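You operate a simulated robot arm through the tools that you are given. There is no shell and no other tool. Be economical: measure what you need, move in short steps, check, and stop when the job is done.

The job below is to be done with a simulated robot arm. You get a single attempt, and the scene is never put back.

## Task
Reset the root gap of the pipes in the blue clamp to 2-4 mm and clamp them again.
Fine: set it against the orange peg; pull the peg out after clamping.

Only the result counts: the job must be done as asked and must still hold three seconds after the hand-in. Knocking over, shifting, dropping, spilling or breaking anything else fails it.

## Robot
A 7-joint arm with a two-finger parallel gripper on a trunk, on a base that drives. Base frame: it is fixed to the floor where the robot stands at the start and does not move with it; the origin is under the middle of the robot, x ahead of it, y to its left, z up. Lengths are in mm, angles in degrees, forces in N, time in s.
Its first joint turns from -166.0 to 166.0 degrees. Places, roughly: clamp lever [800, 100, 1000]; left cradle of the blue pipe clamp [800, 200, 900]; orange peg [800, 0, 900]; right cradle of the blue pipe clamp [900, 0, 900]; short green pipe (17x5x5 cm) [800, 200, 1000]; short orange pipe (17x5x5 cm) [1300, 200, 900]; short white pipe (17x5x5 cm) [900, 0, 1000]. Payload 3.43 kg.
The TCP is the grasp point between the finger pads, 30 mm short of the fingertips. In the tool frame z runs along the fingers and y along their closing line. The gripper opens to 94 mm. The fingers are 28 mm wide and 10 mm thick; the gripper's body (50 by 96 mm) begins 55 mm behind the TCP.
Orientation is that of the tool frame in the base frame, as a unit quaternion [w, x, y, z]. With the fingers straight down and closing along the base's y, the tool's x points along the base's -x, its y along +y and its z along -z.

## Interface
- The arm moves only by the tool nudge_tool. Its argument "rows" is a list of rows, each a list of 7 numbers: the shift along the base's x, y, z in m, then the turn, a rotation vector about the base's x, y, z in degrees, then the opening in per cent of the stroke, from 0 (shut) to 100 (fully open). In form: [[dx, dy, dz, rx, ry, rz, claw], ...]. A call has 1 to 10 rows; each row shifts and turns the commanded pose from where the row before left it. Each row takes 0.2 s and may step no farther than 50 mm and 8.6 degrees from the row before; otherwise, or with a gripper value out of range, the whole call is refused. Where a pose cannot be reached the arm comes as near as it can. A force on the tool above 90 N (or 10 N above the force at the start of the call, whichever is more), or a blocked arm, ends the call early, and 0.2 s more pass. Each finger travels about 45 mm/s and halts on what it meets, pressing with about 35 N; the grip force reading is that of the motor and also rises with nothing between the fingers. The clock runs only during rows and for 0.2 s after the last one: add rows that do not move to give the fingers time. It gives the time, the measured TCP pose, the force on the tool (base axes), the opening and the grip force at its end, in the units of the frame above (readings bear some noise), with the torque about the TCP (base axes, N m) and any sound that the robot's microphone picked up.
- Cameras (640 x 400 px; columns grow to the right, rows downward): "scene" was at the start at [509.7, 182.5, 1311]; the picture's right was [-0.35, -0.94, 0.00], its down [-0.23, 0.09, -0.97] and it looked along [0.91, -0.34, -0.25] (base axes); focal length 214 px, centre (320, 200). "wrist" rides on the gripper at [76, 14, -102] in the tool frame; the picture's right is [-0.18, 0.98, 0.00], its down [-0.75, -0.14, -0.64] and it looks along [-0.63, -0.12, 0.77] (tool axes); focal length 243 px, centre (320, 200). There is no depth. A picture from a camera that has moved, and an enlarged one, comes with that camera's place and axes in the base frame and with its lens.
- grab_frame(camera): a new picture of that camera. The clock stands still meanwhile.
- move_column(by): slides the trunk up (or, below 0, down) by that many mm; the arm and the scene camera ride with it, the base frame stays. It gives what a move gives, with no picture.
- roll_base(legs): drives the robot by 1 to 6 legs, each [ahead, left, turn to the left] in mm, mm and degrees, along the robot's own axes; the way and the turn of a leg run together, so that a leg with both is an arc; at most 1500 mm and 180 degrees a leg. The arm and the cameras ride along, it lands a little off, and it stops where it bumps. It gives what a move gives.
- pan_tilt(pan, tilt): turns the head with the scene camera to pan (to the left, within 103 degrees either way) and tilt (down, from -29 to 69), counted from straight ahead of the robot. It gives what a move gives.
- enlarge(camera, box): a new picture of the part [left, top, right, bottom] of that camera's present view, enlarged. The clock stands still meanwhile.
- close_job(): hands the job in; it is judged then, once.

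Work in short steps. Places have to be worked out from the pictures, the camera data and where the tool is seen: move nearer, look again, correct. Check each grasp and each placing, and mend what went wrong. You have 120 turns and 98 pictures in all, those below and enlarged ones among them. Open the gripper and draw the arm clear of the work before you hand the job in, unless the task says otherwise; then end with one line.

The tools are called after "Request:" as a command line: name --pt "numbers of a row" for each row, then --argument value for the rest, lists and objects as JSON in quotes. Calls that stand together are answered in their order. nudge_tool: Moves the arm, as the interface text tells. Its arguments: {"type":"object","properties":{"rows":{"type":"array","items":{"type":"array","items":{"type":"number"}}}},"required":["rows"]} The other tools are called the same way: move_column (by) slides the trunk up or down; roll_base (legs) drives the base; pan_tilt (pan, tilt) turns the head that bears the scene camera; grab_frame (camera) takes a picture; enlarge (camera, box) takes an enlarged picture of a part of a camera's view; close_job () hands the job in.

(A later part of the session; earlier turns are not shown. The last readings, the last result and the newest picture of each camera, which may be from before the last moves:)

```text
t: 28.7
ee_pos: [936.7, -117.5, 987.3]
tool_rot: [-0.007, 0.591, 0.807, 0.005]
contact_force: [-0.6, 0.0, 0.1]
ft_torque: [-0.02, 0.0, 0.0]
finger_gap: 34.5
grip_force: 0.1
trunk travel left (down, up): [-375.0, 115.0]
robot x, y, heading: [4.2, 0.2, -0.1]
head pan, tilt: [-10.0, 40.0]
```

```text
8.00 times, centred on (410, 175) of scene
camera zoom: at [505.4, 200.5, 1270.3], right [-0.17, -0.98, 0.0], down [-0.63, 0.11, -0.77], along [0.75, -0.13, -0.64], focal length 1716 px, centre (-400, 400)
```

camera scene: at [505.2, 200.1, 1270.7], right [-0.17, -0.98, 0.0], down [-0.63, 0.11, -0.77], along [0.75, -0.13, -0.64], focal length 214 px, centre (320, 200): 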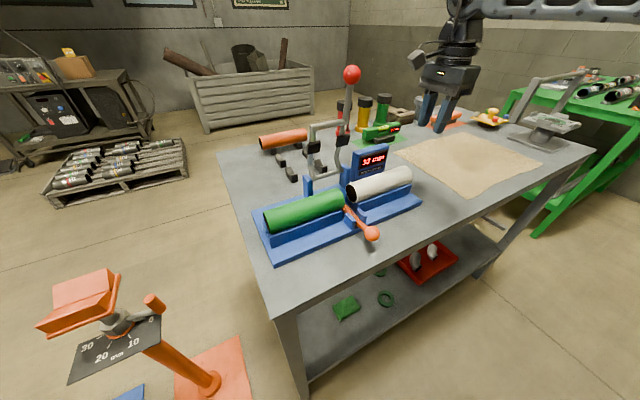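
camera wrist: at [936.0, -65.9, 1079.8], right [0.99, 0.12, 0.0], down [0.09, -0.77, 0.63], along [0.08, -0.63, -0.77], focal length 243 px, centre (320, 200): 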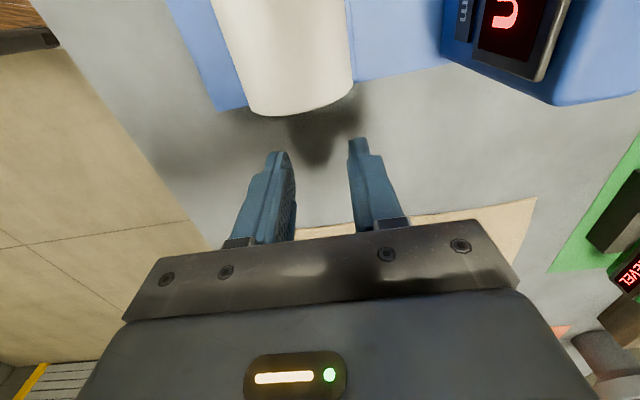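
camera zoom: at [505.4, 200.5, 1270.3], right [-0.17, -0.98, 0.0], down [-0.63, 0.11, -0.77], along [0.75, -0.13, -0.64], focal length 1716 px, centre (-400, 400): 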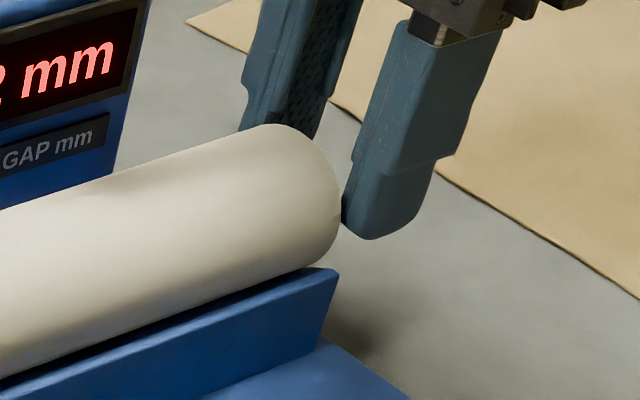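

The fingertips are now clear of the wall, at the rim's mid height. I'll push gently.

Request:
nudge_tool --pt "-0.0006 0.0019 0 0 0 0 37" --pt "-0.0006 0.0019 0 0 0 0 37" --pt "-0.0006 0.0019 0 0 0 0 37" --pt "0 0 0 0 0 0 37"

Request:
enlarge --camera "scene" --box '[330, 130, 450, 220]'

```text
t: 29.7
ee_pos: [934.8, -115.6, 987.8]
tool_rot: [-0.005, 0.592, 0.806, 0.005]
contact_force: [-0.1, -1.6, 1.5]
ft_torque: [-0.07, 0.02, 0.04]
finger_gap: 34.7
grip_force: 0.0
trunk travel left (down, up): [-375.0, 115.0]
robot x, y, heading: [2.4, -0.9, 0.2]
head pan, tilt: [-10.0, 40.0]
```

```text
4.44 times, centred on (390, 175) of scene
camera zoom: at [505.4, 199.8, 1270.6], right [-0.17, -0.98, 0.0], down [-0.63, 0.11, -0.77], along [0.75, -0.13, -0.64], focal length 953 px, centre (9, 311)
```

zoom: 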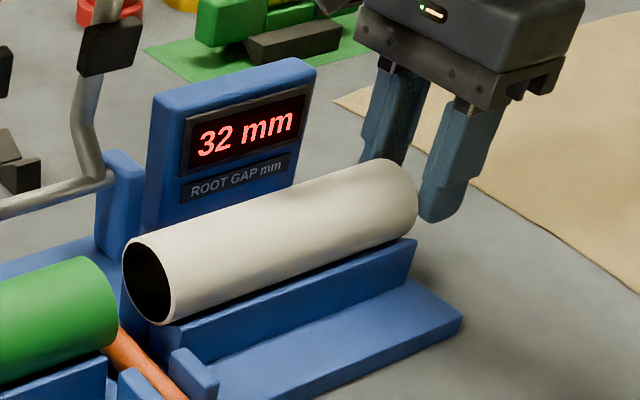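

Contact is light now. I'll push 4 mm more.

Request:
nudge_tool --pt "-0.0004 0.0014 0 0 0 0 37" --pt "-0.0004 0.0014 0 0 0 0 37" --pt "-0.0004 0.0014 0 0 0 0 37"

Request:
enlarge --camera "scene" --box '[330, 130, 450, 220]'

```text
t: 30.5
ee_pos: [933.7, -110.3, 986.9]
tool_rot: [-0.005, 0.592, 0.806, 0.004]
contact_force: [0.1, -1.9, 0.6]
ft_torque: [-0.01, 0.01, 0.02]
finger_gap: 34.7
grip_force: 0.0
trunk travel left (down, up): [-375.0, 115.0]
robot x, y, heading: [-1.8, 3.8, -0.1]
head pan, tilt: [-10.0, 40.0]
```

```text
4.44 times, centred on (390, 175) of scene
camera zoom: at [505.4, 199.9, 1270.6], right [-0.17, -0.98, 0.0], down [-0.63, 0.11, -0.77], along [0.75, -0.13, -0.64], focal length 953 px, centre (9, 311)
```

zoom: 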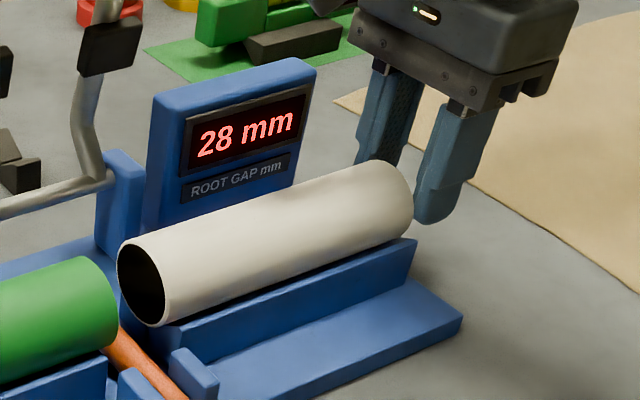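

The display reads 28 mm, so the white pipe slides easily. I'll continue in small pushes, watching the force for the pin.

Request:
nudge_tool --pt "-0.0004 0.0014 0 0 0 0 37" --pt "-0.0004 0.0014 0 0 0 0 37" --pt "-0.0004 0.0014 0 0 0 0 37"

Request:
enlarge --camera "scene" --box '[330, 140, 430, 220]'

```text
t: 31.3
ee_pos: [931.9, -107.0, 988.8]
tool_rot: [-0.004, 0.592, 0.806, 0.005]
contact_force: [0.7, -0.7, 1.0]
ft_torque: [-0.05, -0.01, 0.04]
finger_gap: 35.0
grip_force: 0.1
trunk travel left (down, up): [-375.0, 115.0]
robot x, y, heading: [0.7, 0.8, 0.0]
head pan, tilt: [-10.0, 40.0]
```

```text
5.00 times, centred on (380, 180) of scene
camera zoom: at [505.4, 199.9, 1270.6], right [-0.17, -0.98, 0.0], down [-0.63, 0.11, -0.77], along [0.75, -0.13, -0.64], focal length 1072 px, centre (20, 300)
```

zoom: 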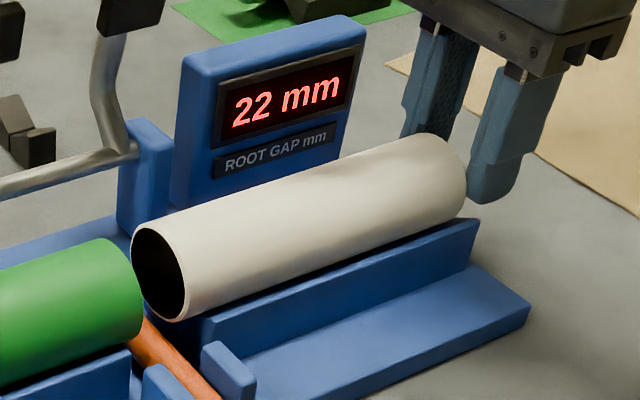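

22 mm. I'll go one or two small steps at a time now.

Request:
nudge_tool --pt "-0.0003 0.001 0 0 0 0 37" --pt "-0.0003 0.001 0 0 0 0 37"

Request:
enlarge --camera "scene" --box '[330, 140, 430, 220]'

```text
t: 31.9
ee_pos: [932.0, -103.6, 988.1]
tool_rot: [-0.005, 0.592, 0.806, 0.005]
contact_force: [0.1, -1.5, 0.5]
ft_torque: [-0.03, 0.0, 0.01]
finger_gap: 34.9
grip_force: 0.1
trunk travel left (down, up): [-375.0, 115.0]
robot x, y, heading: [0.4, -1.2, -0.0]
head pan, tilt: [-10.0, 40.0]
```

```text
5.00 times, centred on (380, 180) of scene
camera zoom: at [505.4, 199.9, 1270.6], right [-0.17, -0.98, 0.0], down [-0.63, 0.11, -0.77], along [0.75, -0.13, -0.64], focal length 1072 px, centre (20, 300)
```

zoom: 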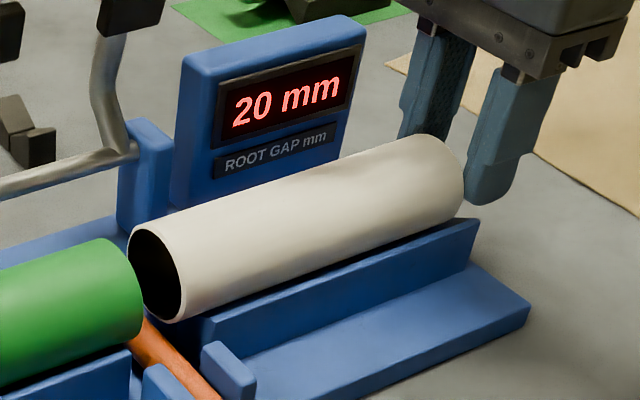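

20 mm. I'll keep going in 1 mm steps.

Request:
nudge_tool --pt "-0.0003 0.001 0 0 0 0 37" --pt "-0.0003 0.001 0 0 0 0 37"

Request:
enlarge --camera "scene" --box '[330, 140, 430, 220]'

```text
t: 32.5
ee_pos: [931.6, -102.7, 987.9]
tool_rot: [-0.004, 0.592, 0.806, 0.005]
contact_force: [0.3, -0.9, 0.0]
ft_torque: [-0.02, -0.03, 0.02]
finger_gap: 34.7
grip_force: 0.1
trunk travel left (down, up): [-375.0, 115.0]
robot x, y, heading: [-1.3, -0.6, -0.2]
head pan, tilt: [-10.0, 40.0]
```

```text
5.00 times, centred on (380, 180) of scene
camera zoom: at [505.4, 199.9, 1270.5], right [-0.17, -0.98, 0.0], down [-0.63, 0.11, -0.77], along [0.75, -0.13, -0.64], focal length 1072 px, centre (20, 300)
```

zoom: 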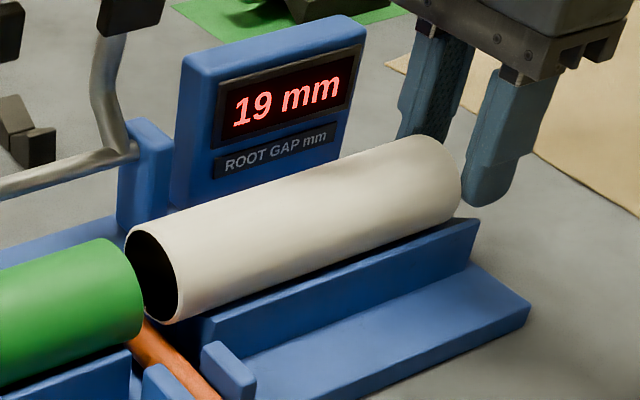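

19 mm, still only friction. I'll do another 2 mm, watching for pin contact.

Request:
nudge_tool --pt "-0.0003 0.001 0 0 0 0 37" --pt "-0.0003 0.001 0 0 0 0 37"

Request:
enlarge --camera "scene" --box '[330, 140, 430, 220]'

```text
t: 33.1
ee_pos: [930.8, -99.2, 988.0]
tool_rot: [-0.005, 0.592, 0.806, 0.004]
contact_force: [0.3, -0.6, 0.8]
ft_torque: [-0.06, 0.01, 0.03]
finger_gap: 34.8
grip_force: 0.3
trunk travel left (down, up): [-375.0, 115.0]
robot x, y, heading: [-0.1, -2.3, 0.1]
head pan, tilt: [-10.0, 40.0]
```

```text
5.00 times, centred on (380, 180) of scene
camera zoom: at [505.4, 199.9, 1270.6], right [-0.17, -0.98, 0.0], down [-0.63, 0.11, -0.77], along [0.75, -0.13, -0.64], focal length 1072 px, centre (20, 300)
```

zoom: 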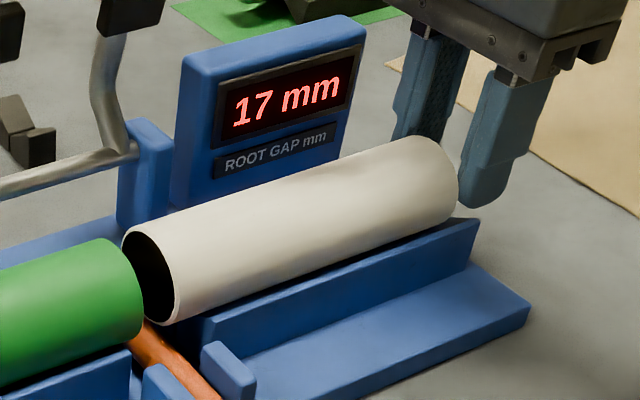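

17 mm. The white pipe should be about at the pin, so I'll back off, rise, and look into the gap with the wrist camera.

Request:
nudge_tool --pt "0.006 -0.019 0 0 0 0 37" --pt "0.003 -0.0095 0.03 0 0 0 37" --pt "0 0 0.045 0 0 0 37" --pt "0 0 0.045 0 0 0 37" --pt "-0.045 0 0.02 0 0 8.4 37" --pt "-0.045 0 0.02 0 0 8.4 37" --pt "-0.045 0 0.0 0 0 8.4 37" --pt "-0.03 0.01 0.0 0 0 8.4 37" --pt "-0.03 0.015 0.0 0 0 8.4 37" --pt "-0.02 0.015 0.0 0 0 8.4 37"

Request:
nudge_tool --pt "0 0.03 0 0 0 8.4 37" --pt "0 0.03 0 0 0 8.4 37" --pt "0 0.03 0 0 0 8.4 37" --pt "0 0.03 0 0 0 8.4 37" --pt "0 0.03 -0.03 0 0 6 37" --pt "0 0.02 -0.03 0 0 0 37"

Request:
grab_frame --camera "wrist"

```text
t: 35.3
ee_pos: [725.2, -89.1, 1149.8]
tool_rot: [-0.006, 0.192, 0.981, 0.002]
contact_force: [0.3, -0.5, 0.6]
ft_torque: [0.01, 0.04, -0.01]
finger_gap: 34.8
grip_force: 0.1
trunk travel left (down, up): [-375.0, 115.0]
robot x, y, heading: [1.5, 4.6, 0.2]
head pan, tilt: [-10.0, 40.0]
```

```text
t: 36.7
ee_pos: [728.0, 80.8, 1089.5]
tool_rot: [-0.006, -0.152, 0.988, 0.0]
contact_force: [0.5, -0.5, 0.5]
ft_torque: [0.02, -0.01, 0.02]
finger_gap: 34.7
grip_force: 0.1
trunk travel left (down, up): [-375.0, 115.0]
robot x, y, heading: [-1.0, -0.0, -0.1]
head pan, tilt: [-10.0, 40.0]
```

```text
52 pictures are left
camera wrist: at [652.5, 71.7, 1192.2], right [-0.12, 0.99, 0.0], down [0.77, 0.09, 0.63], along [0.63, 0.07, -0.77], focal length 243 px, centre (320, 200)
```

wrist: 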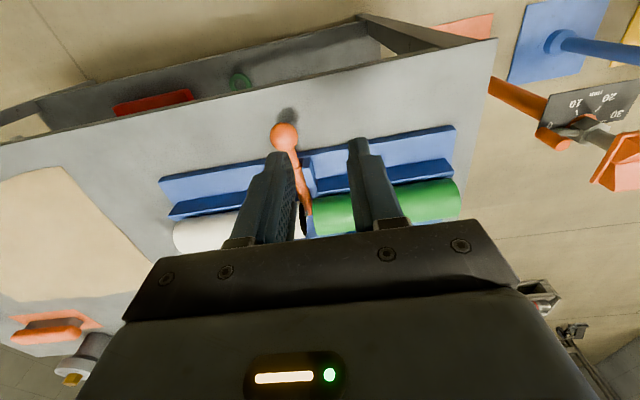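

Request:
enlarge --camera "wrist" --box '[265, 150, 355, 240]'

Request:
enlarge --camera "scene" --box '[310, 160, 390, 240]'

```text
4.44 times, centred on (310, 195) of wrist
camera zoom: at [652.5, 71.7, 1192.2], right [-0.12, 0.99, 0.0], down [0.77, 0.09, 0.63], along [0.63, 0.07, -0.77], focal length 1078 px, centre (364, 222)
```

zoom: 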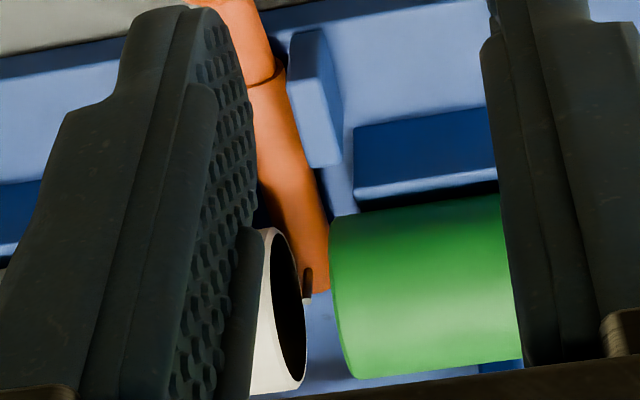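

```text
5.00 times, centred on (350, 200) of scene
camera zoom: at [505.2, 199.6, 1270.7], right [-0.17, -0.98, 0.0], down [-0.63, 0.11, -0.77], along [0.75, -0.13, -0.64], focal length 1072 px, centre (170, 200)
```

zoom: 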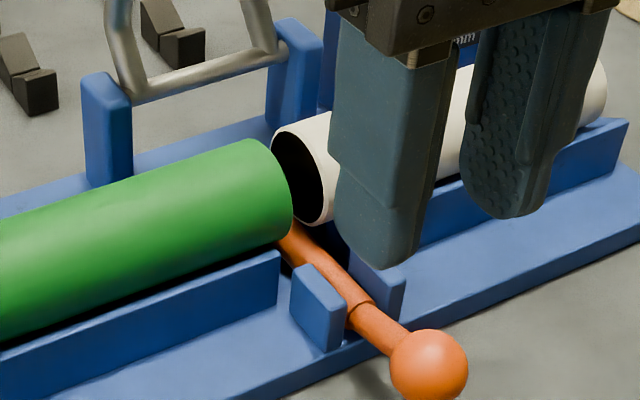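

The pin sits right at the white rim. Now the green pipe, whose outer end I put at about (820,253). I'll turn the tool back to -72.6° yaw and move to its left side.

Request:
nudge_tool --pt "0.006 0.02 0.01 0 0 -8.2 37" --pt "0.006 0.02 0.01 0 0 -8.2 37" --pt "0.006 0.02 0 0 0 -8.2 37" --pt "0.006 0.02 0 0 0 -8.2 37" --pt "0.006 0.02 0 0 0 -8.2 37" --pt "0.006 0.02 0 0 0 -8.2 37" --pt "0.006 0.02 0 0 0 -8.2 37" --pt "0.006 0.02 0 0 0 -8.2 37"

Request:
nudge_tool --pt "0.01 0.02 0 0 0 -8.2 37" --pt "0.01 0.02 0 0 0 -8.2 37" --pt "0.01 0.015 0 0 0 -8.2 37" --pt "0.002 0 0 0 0 0 37"

Request:
grab_frame --camera "wrist"

```text
t: 38.5
ee_pos: [773.6, 242.4, 1106.2]
tool_rot: [-0.006, 0.41, 0.912, 0.003]
contact_force: [0.2, -0.4, -0.5]
ft_torque: [0.0, -0.02, -0.01]
finger_gap: 34.6
grip_force: 0.0
trunk travel left (down, up): [-375.0, 115.0]
robot x, y, heading: [-1.0, 0.2, 0.1]
head pan, tilt: [-10.0, 40.0]
```

```text
t: 39.5
ee_pos: [806.6, 295.9, 1108.4]
tool_rot: [-0.005, 0.595, 0.804, 0.004]
contact_force: [1.3, -0.3, 0.2]
ft_torque: [0.04, -0.02, -0.01]
finger_gap: 34.9
grip_force: 0.0
trunk travel left (down, up): [-375.0, 115.0]
robot x, y, heading: [-4.5, 1.3, -0.1]
head pan, tilt: [-10.0, 40.0]
```

```text
49 pictures are left
camera wrist: at [798.7, 372.3, 1211.0], right [0.99, 0.11, 0.0], down [0.09, -0.77, 0.63], along [0.07, -0.63, -0.77], focal length 243 px, centre (320, 200)
```

wrist: 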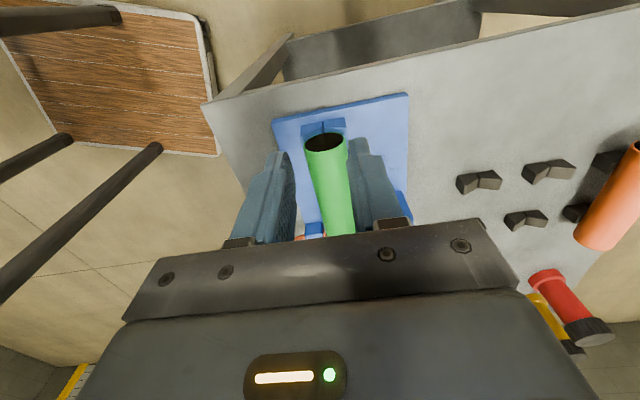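

A good view: the green end centre is at about (818,249,957), and the cradle protrudes below it. I'll shift -3 mm in x and descend to z≈989 (tips at about 959).

Request:
nudge_tool --pt "-0.003 0 -0.04 0 0 0 37" --pt "0 0 -0.04 0 0 0 37" --pt "0 0 -0.0385 0 0 0 37"

Request:
grab_frame --camera "wrist"

Request:
grab_frame --camera "scene"

```text
t: 40.3
ee_pos: [800.5, 296.9, 989.3]
tool_rot: [-0.004, 0.593, 0.805, 0.006]
contact_force: [-0.4, 0.7, 1.1]
ft_torque: [-0.02, 0.04, 0.05]
finger_gap: 34.9
grip_force: 0.0
trunk travel left (down, up): [-375.0, 115.0]
robot x, y, heading: [-2.7, -0.6, -0.3]
head pan, tilt: [-10.0, 40.0]
```

```text
48 pictures are left
camera wrist: at [792.0, 372.0, 1092.7], right [0.99, 0.11, 0.0], down [0.09, -0.77, 0.63], along [0.07, -0.63, -0.78], focal length 243 px, centre (320, 200)
```

wrist: 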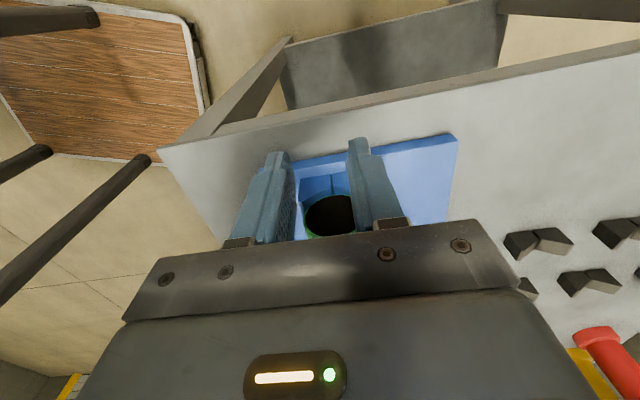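

```text
47 pictures are left
camera scene: at [505.2, 200.0, 1270.7], right [-0.17, -0.98, 0.0], down [-0.63, 0.11, -0.77], along [0.75, -0.13, -0.64], focal length 214 px, centre (320, 200)
```

scene: 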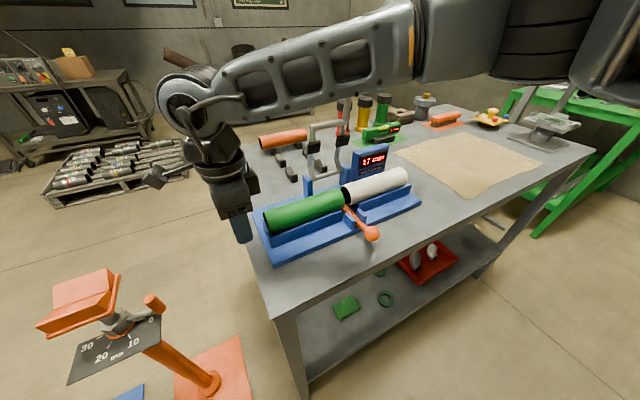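

The alignment looks fine and the display (17) is visible. I'll approach 30 mm toward the green rim.

Request:
nudge_tool --pt "0.0024 -0.0076 0 0 0 0 37" --pt "0.0024 -0.0076 0 0 0 0 37" --pt "0.0024 -0.0076 0 0 0 0 37" --pt "0.0012 -0.0038 0 0 0 0 37" --pt "0.0009 -0.0028 0 0 0 0 37"

Request:
enlarge --camera "scene" --box '[230, 130, 430, 270]'

```text
t: 41.5
ee_pos: [810.7, 266.1, 989.8]
tool_rot: [-0.005, 0.594, 0.805, 0.004]
contact_force: [0.1, -0.5, 0.0]
ft_torque: [0.01, 0.0, 0.03]
finger_gap: 34.9
grip_force: 0.0
trunk travel left (down, up): [-375.0, 115.0]
robot x, y, heading: [-0.7, 1.1, 0.1]
head pan, tilt: [-10.0, 40.0]
```

```text
2.86 times, centred on (330, 200) of scene
camera zoom: at [505.4, 200.1, 1270.5], right [-0.17, -0.98, 0.0], down [-0.63, 0.11, -0.77], along [0.75, -0.13, -0.64], focal length 613 px, centre (291, 200)
```

zoom: 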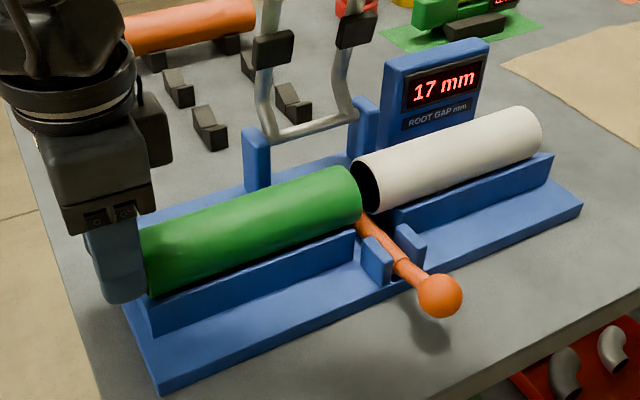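

Nearly touching. I'll push on 6 mm in small steps.

Request:
nudge_tool --pt "0.0006 -0.0019 0 0 0 0 37" --pt "0.0006 -0.0019 0 0 0 0 37" --pt "0.0006 -0.0019 0 0 0 0 37" --pt "0.0004 -0.0014 0 0 0 0 37"

Request:
enlarge --camera "scene" --box '[310, 135, 420, 225]'

```text
t: 42.5
ee_pos: [813.5, 259.9, 989.6]
tool_rot: [-0.004, 0.593, 0.805, 0.005]
contact_force: [-0.4, 2.5, 0.3]
ft_torque: [0.06, -0.01, 0.02]
finger_gap: 34.9
grip_force: 0.2
trunk travel left (down, up): [-375.0, 115.0]
robot x, y, heading: [-1.2, -0.6, 0.1]
head pan, tilt: [-10.0, 40.0]
```

```text
4.44 times, centred on (365, 180) of scene
camera zoom: at [505.4, 200.1, 1270.5], right [-0.17, -0.98, 0.0], down [-0.63, 0.11, -0.77], along [0.75, -0.13, -0.64], focal length 953 px, centre (120, 289)
```

zoom: 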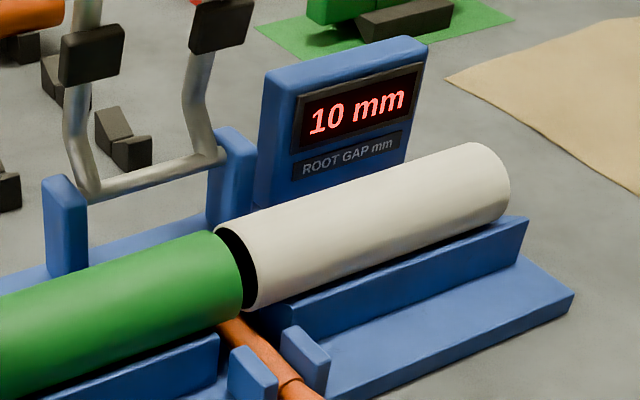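

10 mm. I'll push about 4 mm more.

Request:
nudge_tool --pt "0.0004 -0.0012 0 0 0 0 37" --pt "0.0004 -0.0012 0 0 0 0 37" --pt "0.0004 -0.0012 0 0 0 0 37"

Request:
enlarge --camera "scene" --box '[310, 135, 420, 225]'

```text
t: 43.3
ee_pos: [816.8, 255.4, 987.7]
tool_rot: [-0.005, 0.594, 0.805, 0.004]
contact_force: [-0.6, 1.1, 0.4]
ft_torque: [0.0, 0.04, 0.01]
finger_gap: 34.8
grip_force: 0.1
trunk travel left (down, up): [-375.0, 115.0]
robot x, y, heading: [1.2, -0.9, -0.2]
head pan, tilt: [-10.0, 40.0]
```

```text
4.44 times, centred on (365, 180) of scene
camera zoom: at [505.3, 200.1, 1270.5], right [-0.17, -0.98, 0.0], down [-0.63, 0.11, -0.77], along [0.75, -0.13, -0.64], focal length 953 px, centre (120, 289)
```

zoom: 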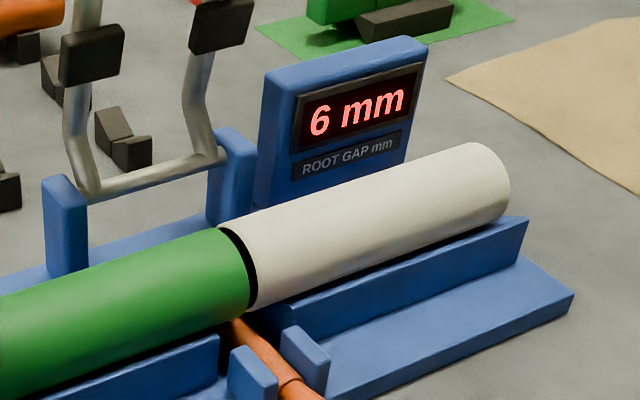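

6 mm. I'll do 2 mm in 1 mm steps.

Request:
nudge_tool --pt "0.0003 -0.001 0 0 0 0 37" --pt "0.0003 -0.001 0 0 0 0 37" --pt "0 0 0 0 0 0 37"

Request:
enlarge --camera "scene" --box '[310, 135, 420, 225]'

```text
t: 44.1
ee_pos: [814.5, 253.9, 990.0]
tool_rot: [-0.003, 0.593, 0.805, 0.005]
contact_force: [-0.1, 1.6, -0.1]
ft_torque: [0.04, 0.01, 0.06]
finger_gap: 35.0
grip_force: 0.2
trunk travel left (down, up): [-375.0, 115.0]
robot x, y, heading: [0.4, -1.2, 0.2]
head pan, tilt: [-10.0, 40.0]
```

```text
4.44 times, centred on (365, 180) of scene
camera zoom: at [505.4, 200.1, 1270.5], right [-0.17, -0.98, 0.0], down [-0.63, 0.11, -0.77], along [0.75, -0.13, -0.64], focal length 953 px, centre (120, 289)
```

zoom: 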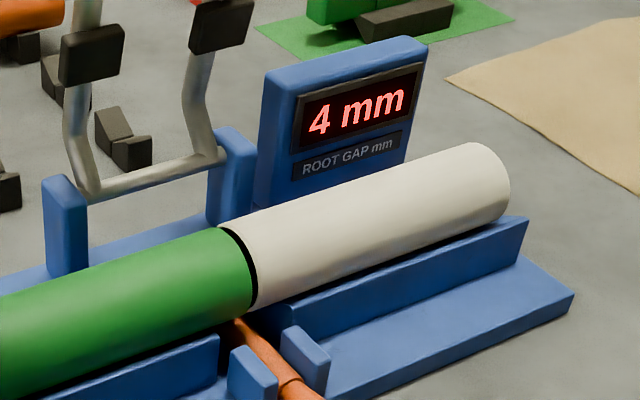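

4 mm. One more fine millimetre toward the pin, watching the force.

Request:
nudge_tool --pt "0.0002 -0.0005 0 0 0 0 37" --pt "0.0001 -0.0004 0 0 0 0 37" --pt "0 0 0 0 0 0 37"

Request:
enlarge --camera "scene" --box '[310, 135, 420, 225]'

```text
t: 44.9
ee_pos: [814.7, 255.8, 990.4]
tool_rot: [-0.004, 0.593, 0.805, 0.005]
contact_force: [-1.8, 5.7, -0.9]
ft_torque: [0.08, -0.06, 0.14]
finger_gap: 35.4
grip_force: 0.9
trunk travel left (down, up): [-375.0, 115.0]
robot x, y, heading: [-3.1, -2.9, 0.3]
head pan, tilt: [-10.0, 40.0]
```

```text
4.44 times, centred on (365, 180) of scene
camera zoom: at [505.3, 200.3, 1270.5], right [-0.17, -0.98, 0.0], down [-0.63, 0.11, -0.77], along [0.75, -0.13, -0.64], focal length 953 px, centre (120, 289)
```

zoom: 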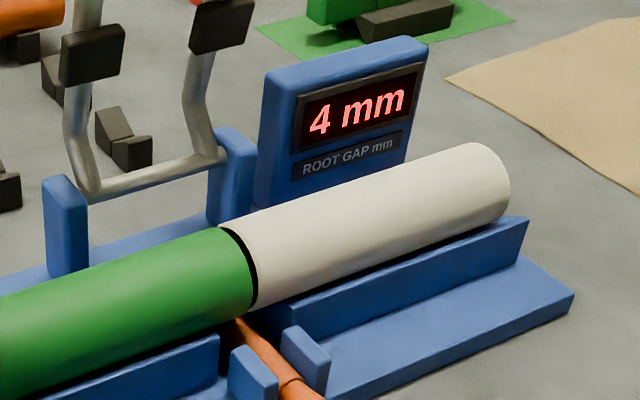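

The force rose to 6 N, so the pin is being touched. I'll press another ~1 mm to seat it.

Request:
nudge_tool --pt "0.0002 -0.0005 0 0 0 0 37" --pt "0.0001 -0.0005 0 0 0 0 37" --pt "0 0 0 0 0 0 37"

Request:
enlarge --camera "scene" --box '[310, 135, 420, 225]'

```text
t: 45.7
ee_pos: [813.8, 253.3, 989.8]
tool_rot: [-0.005, 0.593, 0.805, 0.005]
contact_force: [-4.8, 17.6, 1.8]
ft_torque: [0.22, 0.04, 0.37]
finger_gap: 35.3
grip_force: 0.1
trunk travel left (down, up): [-375.0, 115.0]
robot x, y, heading: [1.3, 4.4, -0.2]
head pan, tilt: [-10.0, 40.0]
```

```text
4.44 times, centred on (365, 180) of scene
camera zoom: at [505.1, 200.7, 1270.6], right [-0.17, -0.98, 0.0], down [-0.63, 0.11, -0.77], along [0.75, -0.13, -0.64], focal length 953 px, centre (120, 289)
```

zoom: 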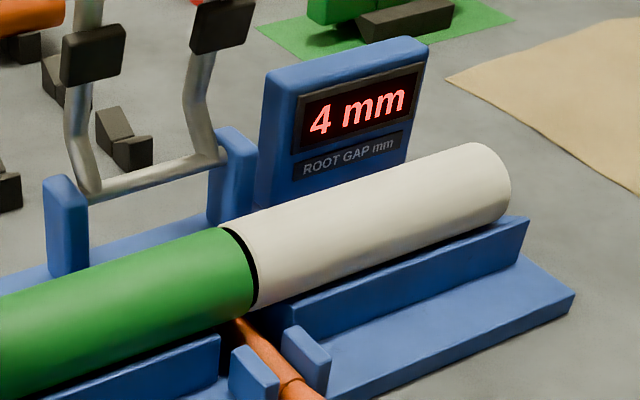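

The green pipe is firmly against the pin (18 N, no motion) at a reading of 4 mm, so the white one may still be about 1 mm off. I'll back off and go round to press the white pipe up to the pin.

Request:
nudge_tool --pt "-0.006 0.019 0 0 0 0 37" --pt "-0.003 0.0095 0.03 0 0 0 37" --pt "0 0 0.045 0 0 0 37" --pt "0 0 0.045 0 0 0 37" --pt "-0.03 -0.03 0.02 0 0 0 37" --pt "-0.03 -0.038 0 0 0 0 37" --pt "-0.02 -0.045 0 0 0 0 37" --pt "0 -0.049 0 0 0 0 37" --pt "0 -0.049 0 0 0 0 37" --pt "0 -0.049 0 0 0 0 37"

Request:
enlarge --camera "scene" --box '[310, 135, 420, 225]'

```text
t: 47.9
ee_pos: [728.7, 23.7, 1129.5]
tool_rot: [-0.005, 0.592, 0.806, 0.004]
contact_force: [0.6, 0.5, 0.8]
ft_torque: [-0.04, 0.0, 0.0]
finger_gap: 34.8
grip_force: 0.1
trunk travel left (down, up): [-375.0, 115.0]
robot x, y, heading: [-2.3, -3.9, 0.1]
head pan, tilt: [-10.0, 40.0]
```

```text
4.44 times, centred on (365, 180) of scene
camera zoom: at [505.4, 201.0, 1270.4], right [-0.17, -0.98, 0.0], down [-0.63, 0.11, -0.77], along [0.75, -0.13, -0.64], focal length 953 px, centre (120, 289)
```

zoom: 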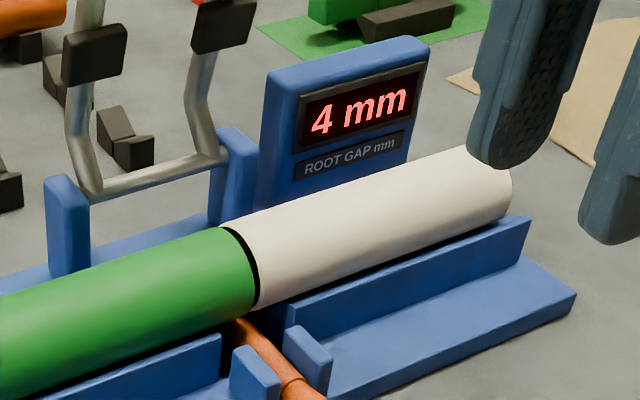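

Now round to the white end again: first right, then forward, then down about 25 mm outside the rim.

Request:
nudge_tool --pt "0 -0.048 0 0 0 0 37" --pt "0 -0.048 0 0 0 0 37" --pt "0.015 -0.045 0 0 0 0 37" --pt "0.048 -0.01 0 0 0 0 37" --pt "0.049 0 0 0 0 0 37" --pt "0.049 0 0 0 0 0 37" --pt "0.048 0 0 0 0 0 37" --pt "0 0 -0.048 0 0 0 37"

Request:
grab_frame --camera "wrist"

```text
t: 49.7
ee_pos: [935.7, -130.1, 1080.2]
tool_rot: [-0.005, 0.593, 0.805, 0.005]
contact_force: [-1.0, 0.8, 0.8]
ft_torque: [-0.01, 0.01, 0.0]
finger_gap: 34.8
grip_force: 0.0
trunk travel left (down, up): [-375.0, 115.0]
robot x, y, heading: [1.9, -0.7, 0.2]
head pan, tilt: [-10.0, 40.0]
```

```text
39 pictures are left
camera wrist: at [926.8, -54.0, 1183.4], right [0.99, 0.12, 0.0], down [0.09, -0.77, 0.63], along [0.07, -0.63, -0.78], focal length 243 px, centre (320, 200)
```

wrist: 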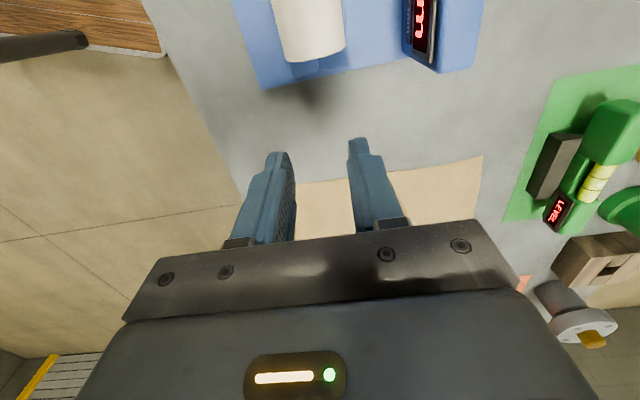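

Aligned. I'll descend to z 989 and approach 26 mm.

Request:
nudge_tool --pt "0.003 0 -0.045 0 0 0 37" --pt "0 0 -0.046 0 0 0 37" --pt "-0.0024 0.0076 0 0 0 0 37" --pt "-0.0024 0.0076 0 0 0 0 37" --pt "-0.0024 0.0076 0 0 0 0 37" --pt "0 0 0 0 0 0 37"

Request:
enlarge --camera "scene" --box '[330, 140, 430, 220]'

```text
t: 51.1
ee_pos: [932.1, -106.1, 992.4]
tool_rot: [-0.004, 0.594, 0.804, 0.004]
contact_force: [-0.2, 0.2, -0.3]
ft_torque: [-0.01, -0.02, 0.0]
finger_gap: 34.7
grip_force: 0.0
trunk travel left (down, up): [-375.0, 115.0]
robot x, y, heading: [-4.2, -0.9, 0.0]
head pan, tilt: [-10.0, 40.0]
```

```text
5.00 times, centred on (380, 180) of scene
camera zoom: at [505.4, 199.9, 1270.5], right [-0.17, -0.98, 0.0], down [-0.63, 0.11, -0.77], along [0.75, -0.13, -0.64], focal length 1072 px, centre (20, 300)
```

zoom: 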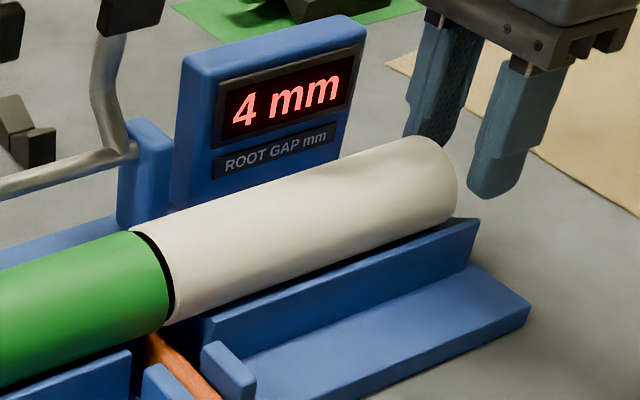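

Request:
nudge_tool --pt "-0.0006 0.0019 -0.002 0 0 0 37" --pt "-0.0006 0.0019 0 0 0 0 37" --pt "-0.0002 0.0007 0 0 0 0 37" --pt "-0.0002 0.0007 0 0 0 0 37" --pt "0 0 0 0 0 0 37"

Request:
enlarge --camera "scene" --box '[330, 140, 430, 220]'

```text
t: 52.3
ee_pos: [930.5, -101.4, 989.7]
tool_rot: [-0.004, 0.593, 0.805, 0.005]
contact_force: [0.5, 0.4, -0.5]
ft_torque: [0.0, -0.01, 0.0]
finger_gap: 34.8
grip_force: 0.0
trunk travel left (down, up): [-375.0, 115.0]
robot x, y, heading: [1.0, -1.2, 0.0]
head pan, tilt: [-10.0, 40.0]
```

```text
5.00 times, centred on (380, 180) of scene
camera zoom: at [505.4, 200.0, 1270.5], right [-0.17, -0.98, 0.0], down [-0.63, 0.11, -0.77], along [0.75, -0.13, -0.64], focal length 1072 px, centre (20, 300)
```

zoom: 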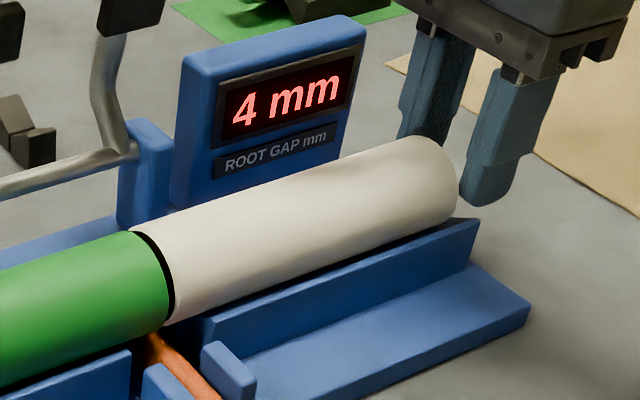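

I am nearly touching again, so I'll continue in 0.7 mm steps, watching force and display.

Request:
nudge_tool --pt "-0.0002 0.0007 0 0 0 0 37" --pt "-0.0002 0.0007 0 0 0 0 37" --pt "-0.0002 0.0007 0 0 0 0 37" --pt "0 0 0 0 0 0 37"

Request:
enlarge --camera "scene" --box '[330, 140, 430, 220]'

```text
t: 53.3
ee_pos: [929.5, -100.5, 987.9]
tool_rot: [-0.005, 0.593, 0.805, 0.004]
contact_force: [0.1, 0.3, 0.1]
ft_torque: [0.01, 0.02, 0.02]
finger_gap: 34.7
grip_force: 0.0
trunk travel left (down, up): [-375.0, 115.0]
robot x, y, heading: [-1.0, -0.0, -0.2]
head pan, tilt: [-10.0, 40.0]
```

```text
5.00 times, centred on (380, 180) of scene
camera zoom: at [505.4, 199.9, 1270.5], right [-0.17, -0.98, 0.0], down [-0.63, 0.11, -0.77], along [0.75, -0.13, -0.64], focal length 1072 px, centre (20, 300)
```

zoom: 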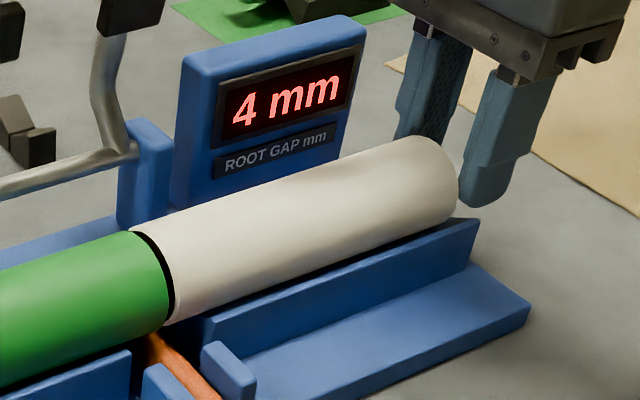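

Request:
nudge_tool --pt "-0.0002 0.0006 0 0 0 0 37" --pt "-0.0002 0.0006 0 0 0 0 37" --pt "0 0 0 0 0 0 37"

Request:
enlarge --camera "scene" --box '[330, 140, 430, 220]'

```text
t: 54.1
ee_pos: [930.1, -100.7, 988.8]
tool_rot: [-0.005, 0.593, 0.805, 0.004]
contact_force: [0.6, -1.3, 0.3]
ft_torque: [0.02, -0.07, 0.02]
finger_gap: 34.2
grip_force: 0.1
trunk travel left (down, up): [-375.0, 115.0]
robot x, y, heading: [2.6, 1.8, 0.1]
head pan, tilt: [-10.0, 40.0]
```

```text
5.00 times, centred on (380, 180) of scene
camera zoom: at [505.4, 199.9, 1270.5], right [-0.17, -0.98, 0.0], down [-0.63, 0.11, -0.77], along [0.75, -0.13, -0.64], focal length 1072 px, centre (20, 300)
```

zoom: 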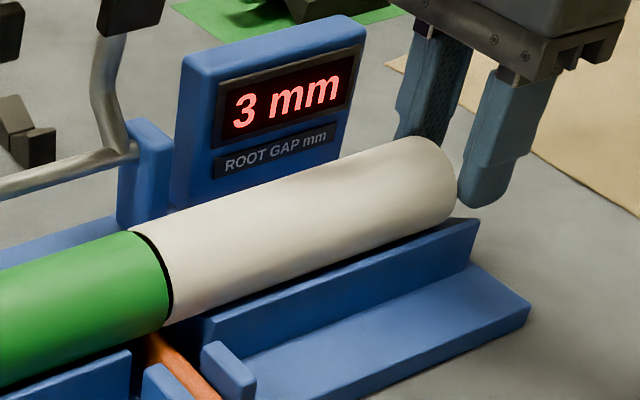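

It reads 3 mm. One more tiny step to check it seats firmly on the pin.

Request:
nudge_tool --pt "-0.0002 0.0005 0 0 0 0 37" --pt "0 0 0 0 0 0 37"

Request:
enlarge --camera "scene" --box '[330, 140, 430, 220]'

```text
t: 54.7
ee_pos: [927.4, -99.9, 988.2]
tool_rot: [-0.004, 0.594, 0.805, 0.004]
contact_force: [4.1, -7.5, 2.6]
ft_torque: [-0.2, -0.1, 0.15]
finger_gap: 33.6
grip_force: 0.1
trunk travel left (down, up): [-375.0, 115.0]
robot x, y, heading: [0.1, 2.2, -0.0]
head pan, tilt: [-10.0, 40.0]
```

```text
5.00 times, centred on (380, 180) of scene
camera zoom: at [505.4, 199.6, 1270.6], right [-0.17, -0.98, 0.0], down [-0.63, 0.11, -0.77], along [0.75, -0.13, -0.64], focal length 1072 px, centre (20, 300)
```

zoom: 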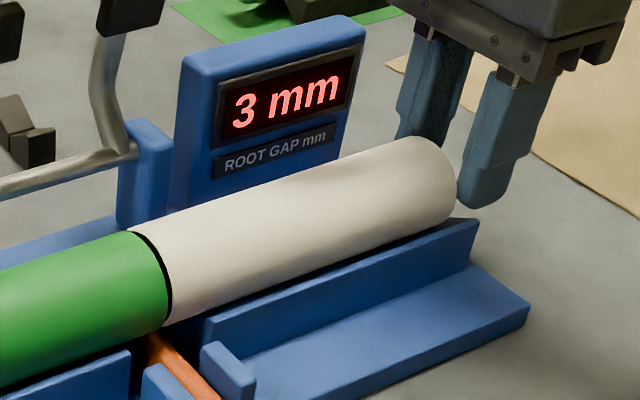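

Seated: the force rises with no further travel and it reads 3 mm. I'll back off, rise high, turn back to the lever's yaw and go above the red ball.

Request:
nudge_tool --pt "0.006 -0.019 0 0 0 0 37" --pt "0.003 -0.0095 0.03 0 0 0 37" --pt "-0.02 0 0.045 0 0 8.2 50" --pt "-0.02 0 0.045 0 0 8.2 60" --pt "-0.02 0 0.045 0 0 8.2 80" --pt "-0.02 0 0.045 0 0 8.2 100" --pt "0 0 0.045 0 0 8.2 100" --pt "0 0 0.045 0 0 8.2 100" --pt "0 0.02 0.01 0 0 8.2 100" --pt "0 0.02 0 0 0 8.2 100"

Request:
nudge_tool --pt "0.015 0.04 0 0 0 8.2 100" --pt "0.015 0.04 0 0 0 8.2 100" --pt "0.02 0.035 0 0 0 8.2 100" --pt "0.025 0.033 0 0 0 0 100"

Request:
grab_frame --camera "wrist"

```text
t: 56.9
ee_pos: [856.5, -87.1, 1298.1]
tool_rot: [-0.006, 0.061, 0.998, 0.001]
contact_force: [-0.8, 0.0, -0.7]
ft_torque: [0.0, -0.02, -0.02]
finger_gap: 94.0
grip_force: 0.0
trunk travel left (down, up): [-375.0, 115.0]
robot x, y, heading: [-3.2, -1.0, -0.1]
head pan, tilt: [-10.0, 40.0]
```

```text
t: 57.9
ee_pos: [930.0, 60.4, 1301.1]
tool_rot: [-0.006, -0.152, 0.988, 0.001]
contact_force: [0.4, -0.4, -0.2]
ft_torque: [0.05, 0.0, 0.0]
finger_gap: 94.2
grip_force: 0.1
trunk travel left (down, up): [-375.0, 115.0]
robot x, y, heading: [-3.4, 0.1, 0.1]
head pan, tilt: [-10.0, 40.0]
```

```text
33 pictures are left
camera wrist: at [855.4, 52.1, 1403.7], right [-0.12, 0.99, 0.0], down [0.77, 0.09, 0.63], along [0.63, 0.07, -0.77], focal length 243 px, centre (320, 200)
```

wrist: 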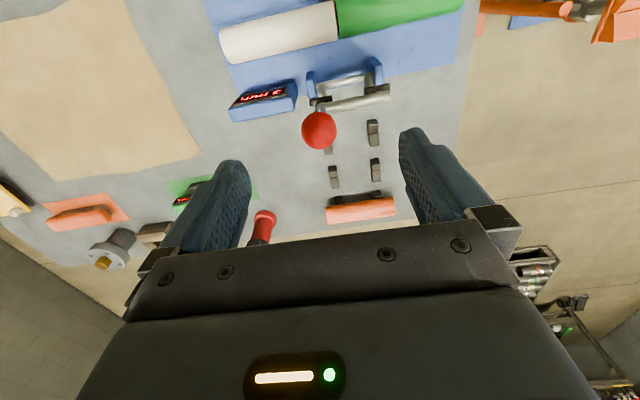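

The ball is at about (946,61,1195). I'll descend around it and grip.

Request:
nudge_tool --pt "0.016 0.001 -0.03 0 0 0 100" --pt "0 0 -0.038 0 0 0 100" --pt "0 0 -0.038 0 0 0 100" --pt "0 0 0 0 0 0 20" --pt "0 0 0 0 0 0 20" --pt "0 0 0 0 0 0 20" --pt "0 0 0 0 0 0 20" --pt "0 0 0 0 0 0 20"

Request:
enlarge --camera "scene" --box '[250, 60, 500, 260]'

```text
t: 59.7
ee_pos: [945.9, 62.9, 1193.8]
tool_rot: [-0.006, -0.149, 0.989, -0.001]
contact_force: [5.2, -13.4, -0.2]
ft_torque: [-0.06, -0.24, -0.18]
finger_gap: 33.7
grip_force: 42.1
trunk travel left (down, up): [-375.0, 115.0]
robot x, y, heading: [-0.3, -2.1, -0.2]
head pan, tilt: [-10.0, 40.0]
```

```text
2.00 times, centred on (375, 160) of scene
camera zoom: at [505.7, 199.2, 1270.5], right [-0.17, -0.98, 0.0], down [-0.63, 0.11, -0.77], along [0.75, -0.13, -0.64], focal length 429 px, centre (210, 280)
```

zoom: 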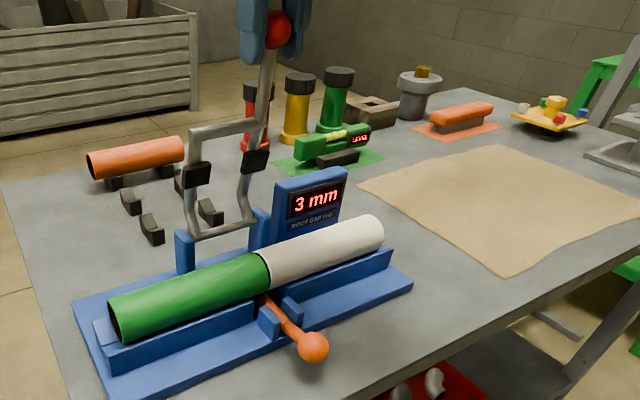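

Gripped, still 3 mm. Fitting the measured arc gives R≈209 mm with the pivot at z≈986, so I'll swing the lever down by half first.

Request:
nudge_tool --pt "-0.0277 -0.009 -0.0031 0 0 0 20" --pt "-0.0269 -0.0088 -0.0072 0 0 0 20" --pt "-0.0257 -0.0084 -0.011 0 0 0 20" --pt "-0.024 -0.0078 -0.0147 0 0 0 20" --pt "-0.0219 -0.0071 -0.018 0 0 0 20"

Request:
enlarge --camera "scene" --box '[250, 60, 500, 260]'

```text
t: 60.9
ee_pos: [818.6, 21.0, 1140.4]
tool_rot: [-0.007, -0.151, 0.988, 0.0]
contact_force: [7.8, 1.7, -7.7]
ft_torque: [0.06, -0.33, 0.08]
finger_gap: 34.0
grip_force: 28.0
trunk travel left (down, up): [-375.0, 115.0]
robot x, y, heading: [0.1, -1.8, -0.2]
head pan, tilt: [-10.0, 40.0]
```

```text
2.00 times, centred on (375, 160) of scene
camera zoom: at [505.7, 200.3, 1270.3], right [-0.17, -0.98, 0.0], down [-0.63, 0.11, -0.77], along [0.75, -0.13, -0.64], focal length 429 px, centre (210, 280)
```

zoom: 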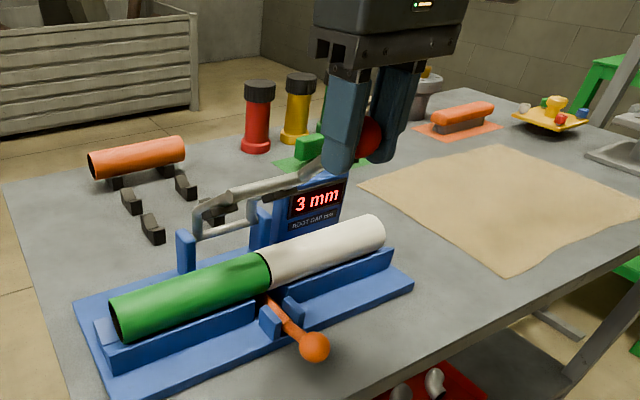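

Smooth so far. I'll continue down to about 16° above horizontal.

Request:
nudge_tool --pt "-0.0192 -0.0063 -0.0211 0 0 0 20" --pt "-0.0163 -0.0053 -0.0237 0 0 0 20" --pt "-0.0129 -0.0042 -0.0258 0 0 0 20" --pt "-0.0094 -0.0031 -0.0275 0 0 0 20" --pt "0 0 0 0 0 0 20"

Request:
nudge_tool --pt "-0.0023 -0.0007 -0.01 0 0 0 20" --pt "-0.0019 -0.0006 -0.01 0 0 0 20" --pt "-0.0015 -0.0005 -0.009 0 0 0 20" --pt "0 0 0 0 0 0 20"

Request:
enlarge --camera "scene" --box '[250, 100, 450, 260]'

```text
t: 62.1
ee_pos: [763.7, 1.1, 1042.4]
tool_rot: [-0.007, -0.152, 0.988, 0.001]
contact_force: [-1.3, 7.8, -0.9]
ft_torque: [0.12, -0.3, 0.09]
finger_gap: 33.6
grip_force: 43.9
trunk travel left (down, up): [-375.0, 115.0]
robot x, y, heading: [0.2, 3.5, 0.0]
head pan, tilt: [-10.0, 40.0]
```

```text
t: 63.1
ee_pos: [757.0, -0.1, 1013.1]
tool_rot: [-0.006, -0.151, 0.989, -0.001]
contact_force: [-8.5, 4.8, 10.7]
ft_torque: [0.2, -0.14, -0.07]
finger_gap: 33.4
grip_force: 45.1
trunk travel left (down, up): [-375.0, 115.0]
robot x, y, heading: [0.7, -0.7, -0.1]
head pan, tilt: [-10.0, 40.0]
```

```text
2.50 times, centred on (350, 180) of scene
camera zoom: at [504.8, 200.1, 1270.9], right [-0.17, -0.98, 0.0], down [-0.63, 0.11, -0.77], along [0.75, -0.13, -0.64], focal length 536 px, centre (245, 250)
```

zoom: 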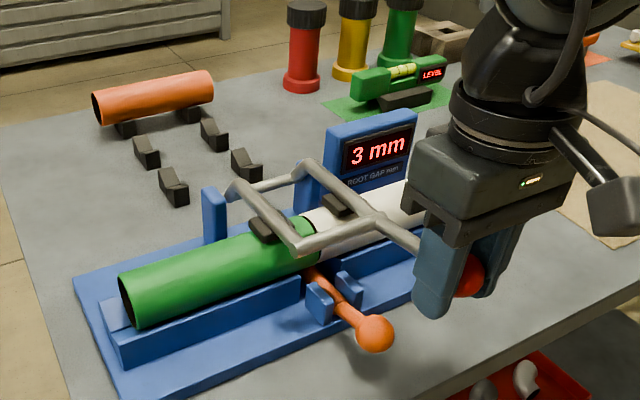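

The lever is down at its original height with 11 N of resistance, and it reads 3 mm. I'll press a little further to make sure it clamps.

Request:
nudge_tool --pt "0 0 -0.002 0 0 0 20" --pt "0 0 -0.002 0 0 0 20" --pt "0 0 -0.002 0 0 0 20" --pt "0 0 0 0 0 0 20"

```text
t: 64.1
ee_pos: [757.8, 0.5, 1008.0]
tool_rot: [-0.005, -0.152, 0.988, -0.001]
contact_force: [-15.8, 3.4, 38.3]
ft_torque: [0.0, 0.11, -0.04]
finger_gap: 33.5
grip_force: 45.2
trunk travel left (down, up): [-375.0, 115.0]
robot x, y, heading: [0.6, 0.1, 0.2]
head pan, tilt: [-10.0, 40.0]
```

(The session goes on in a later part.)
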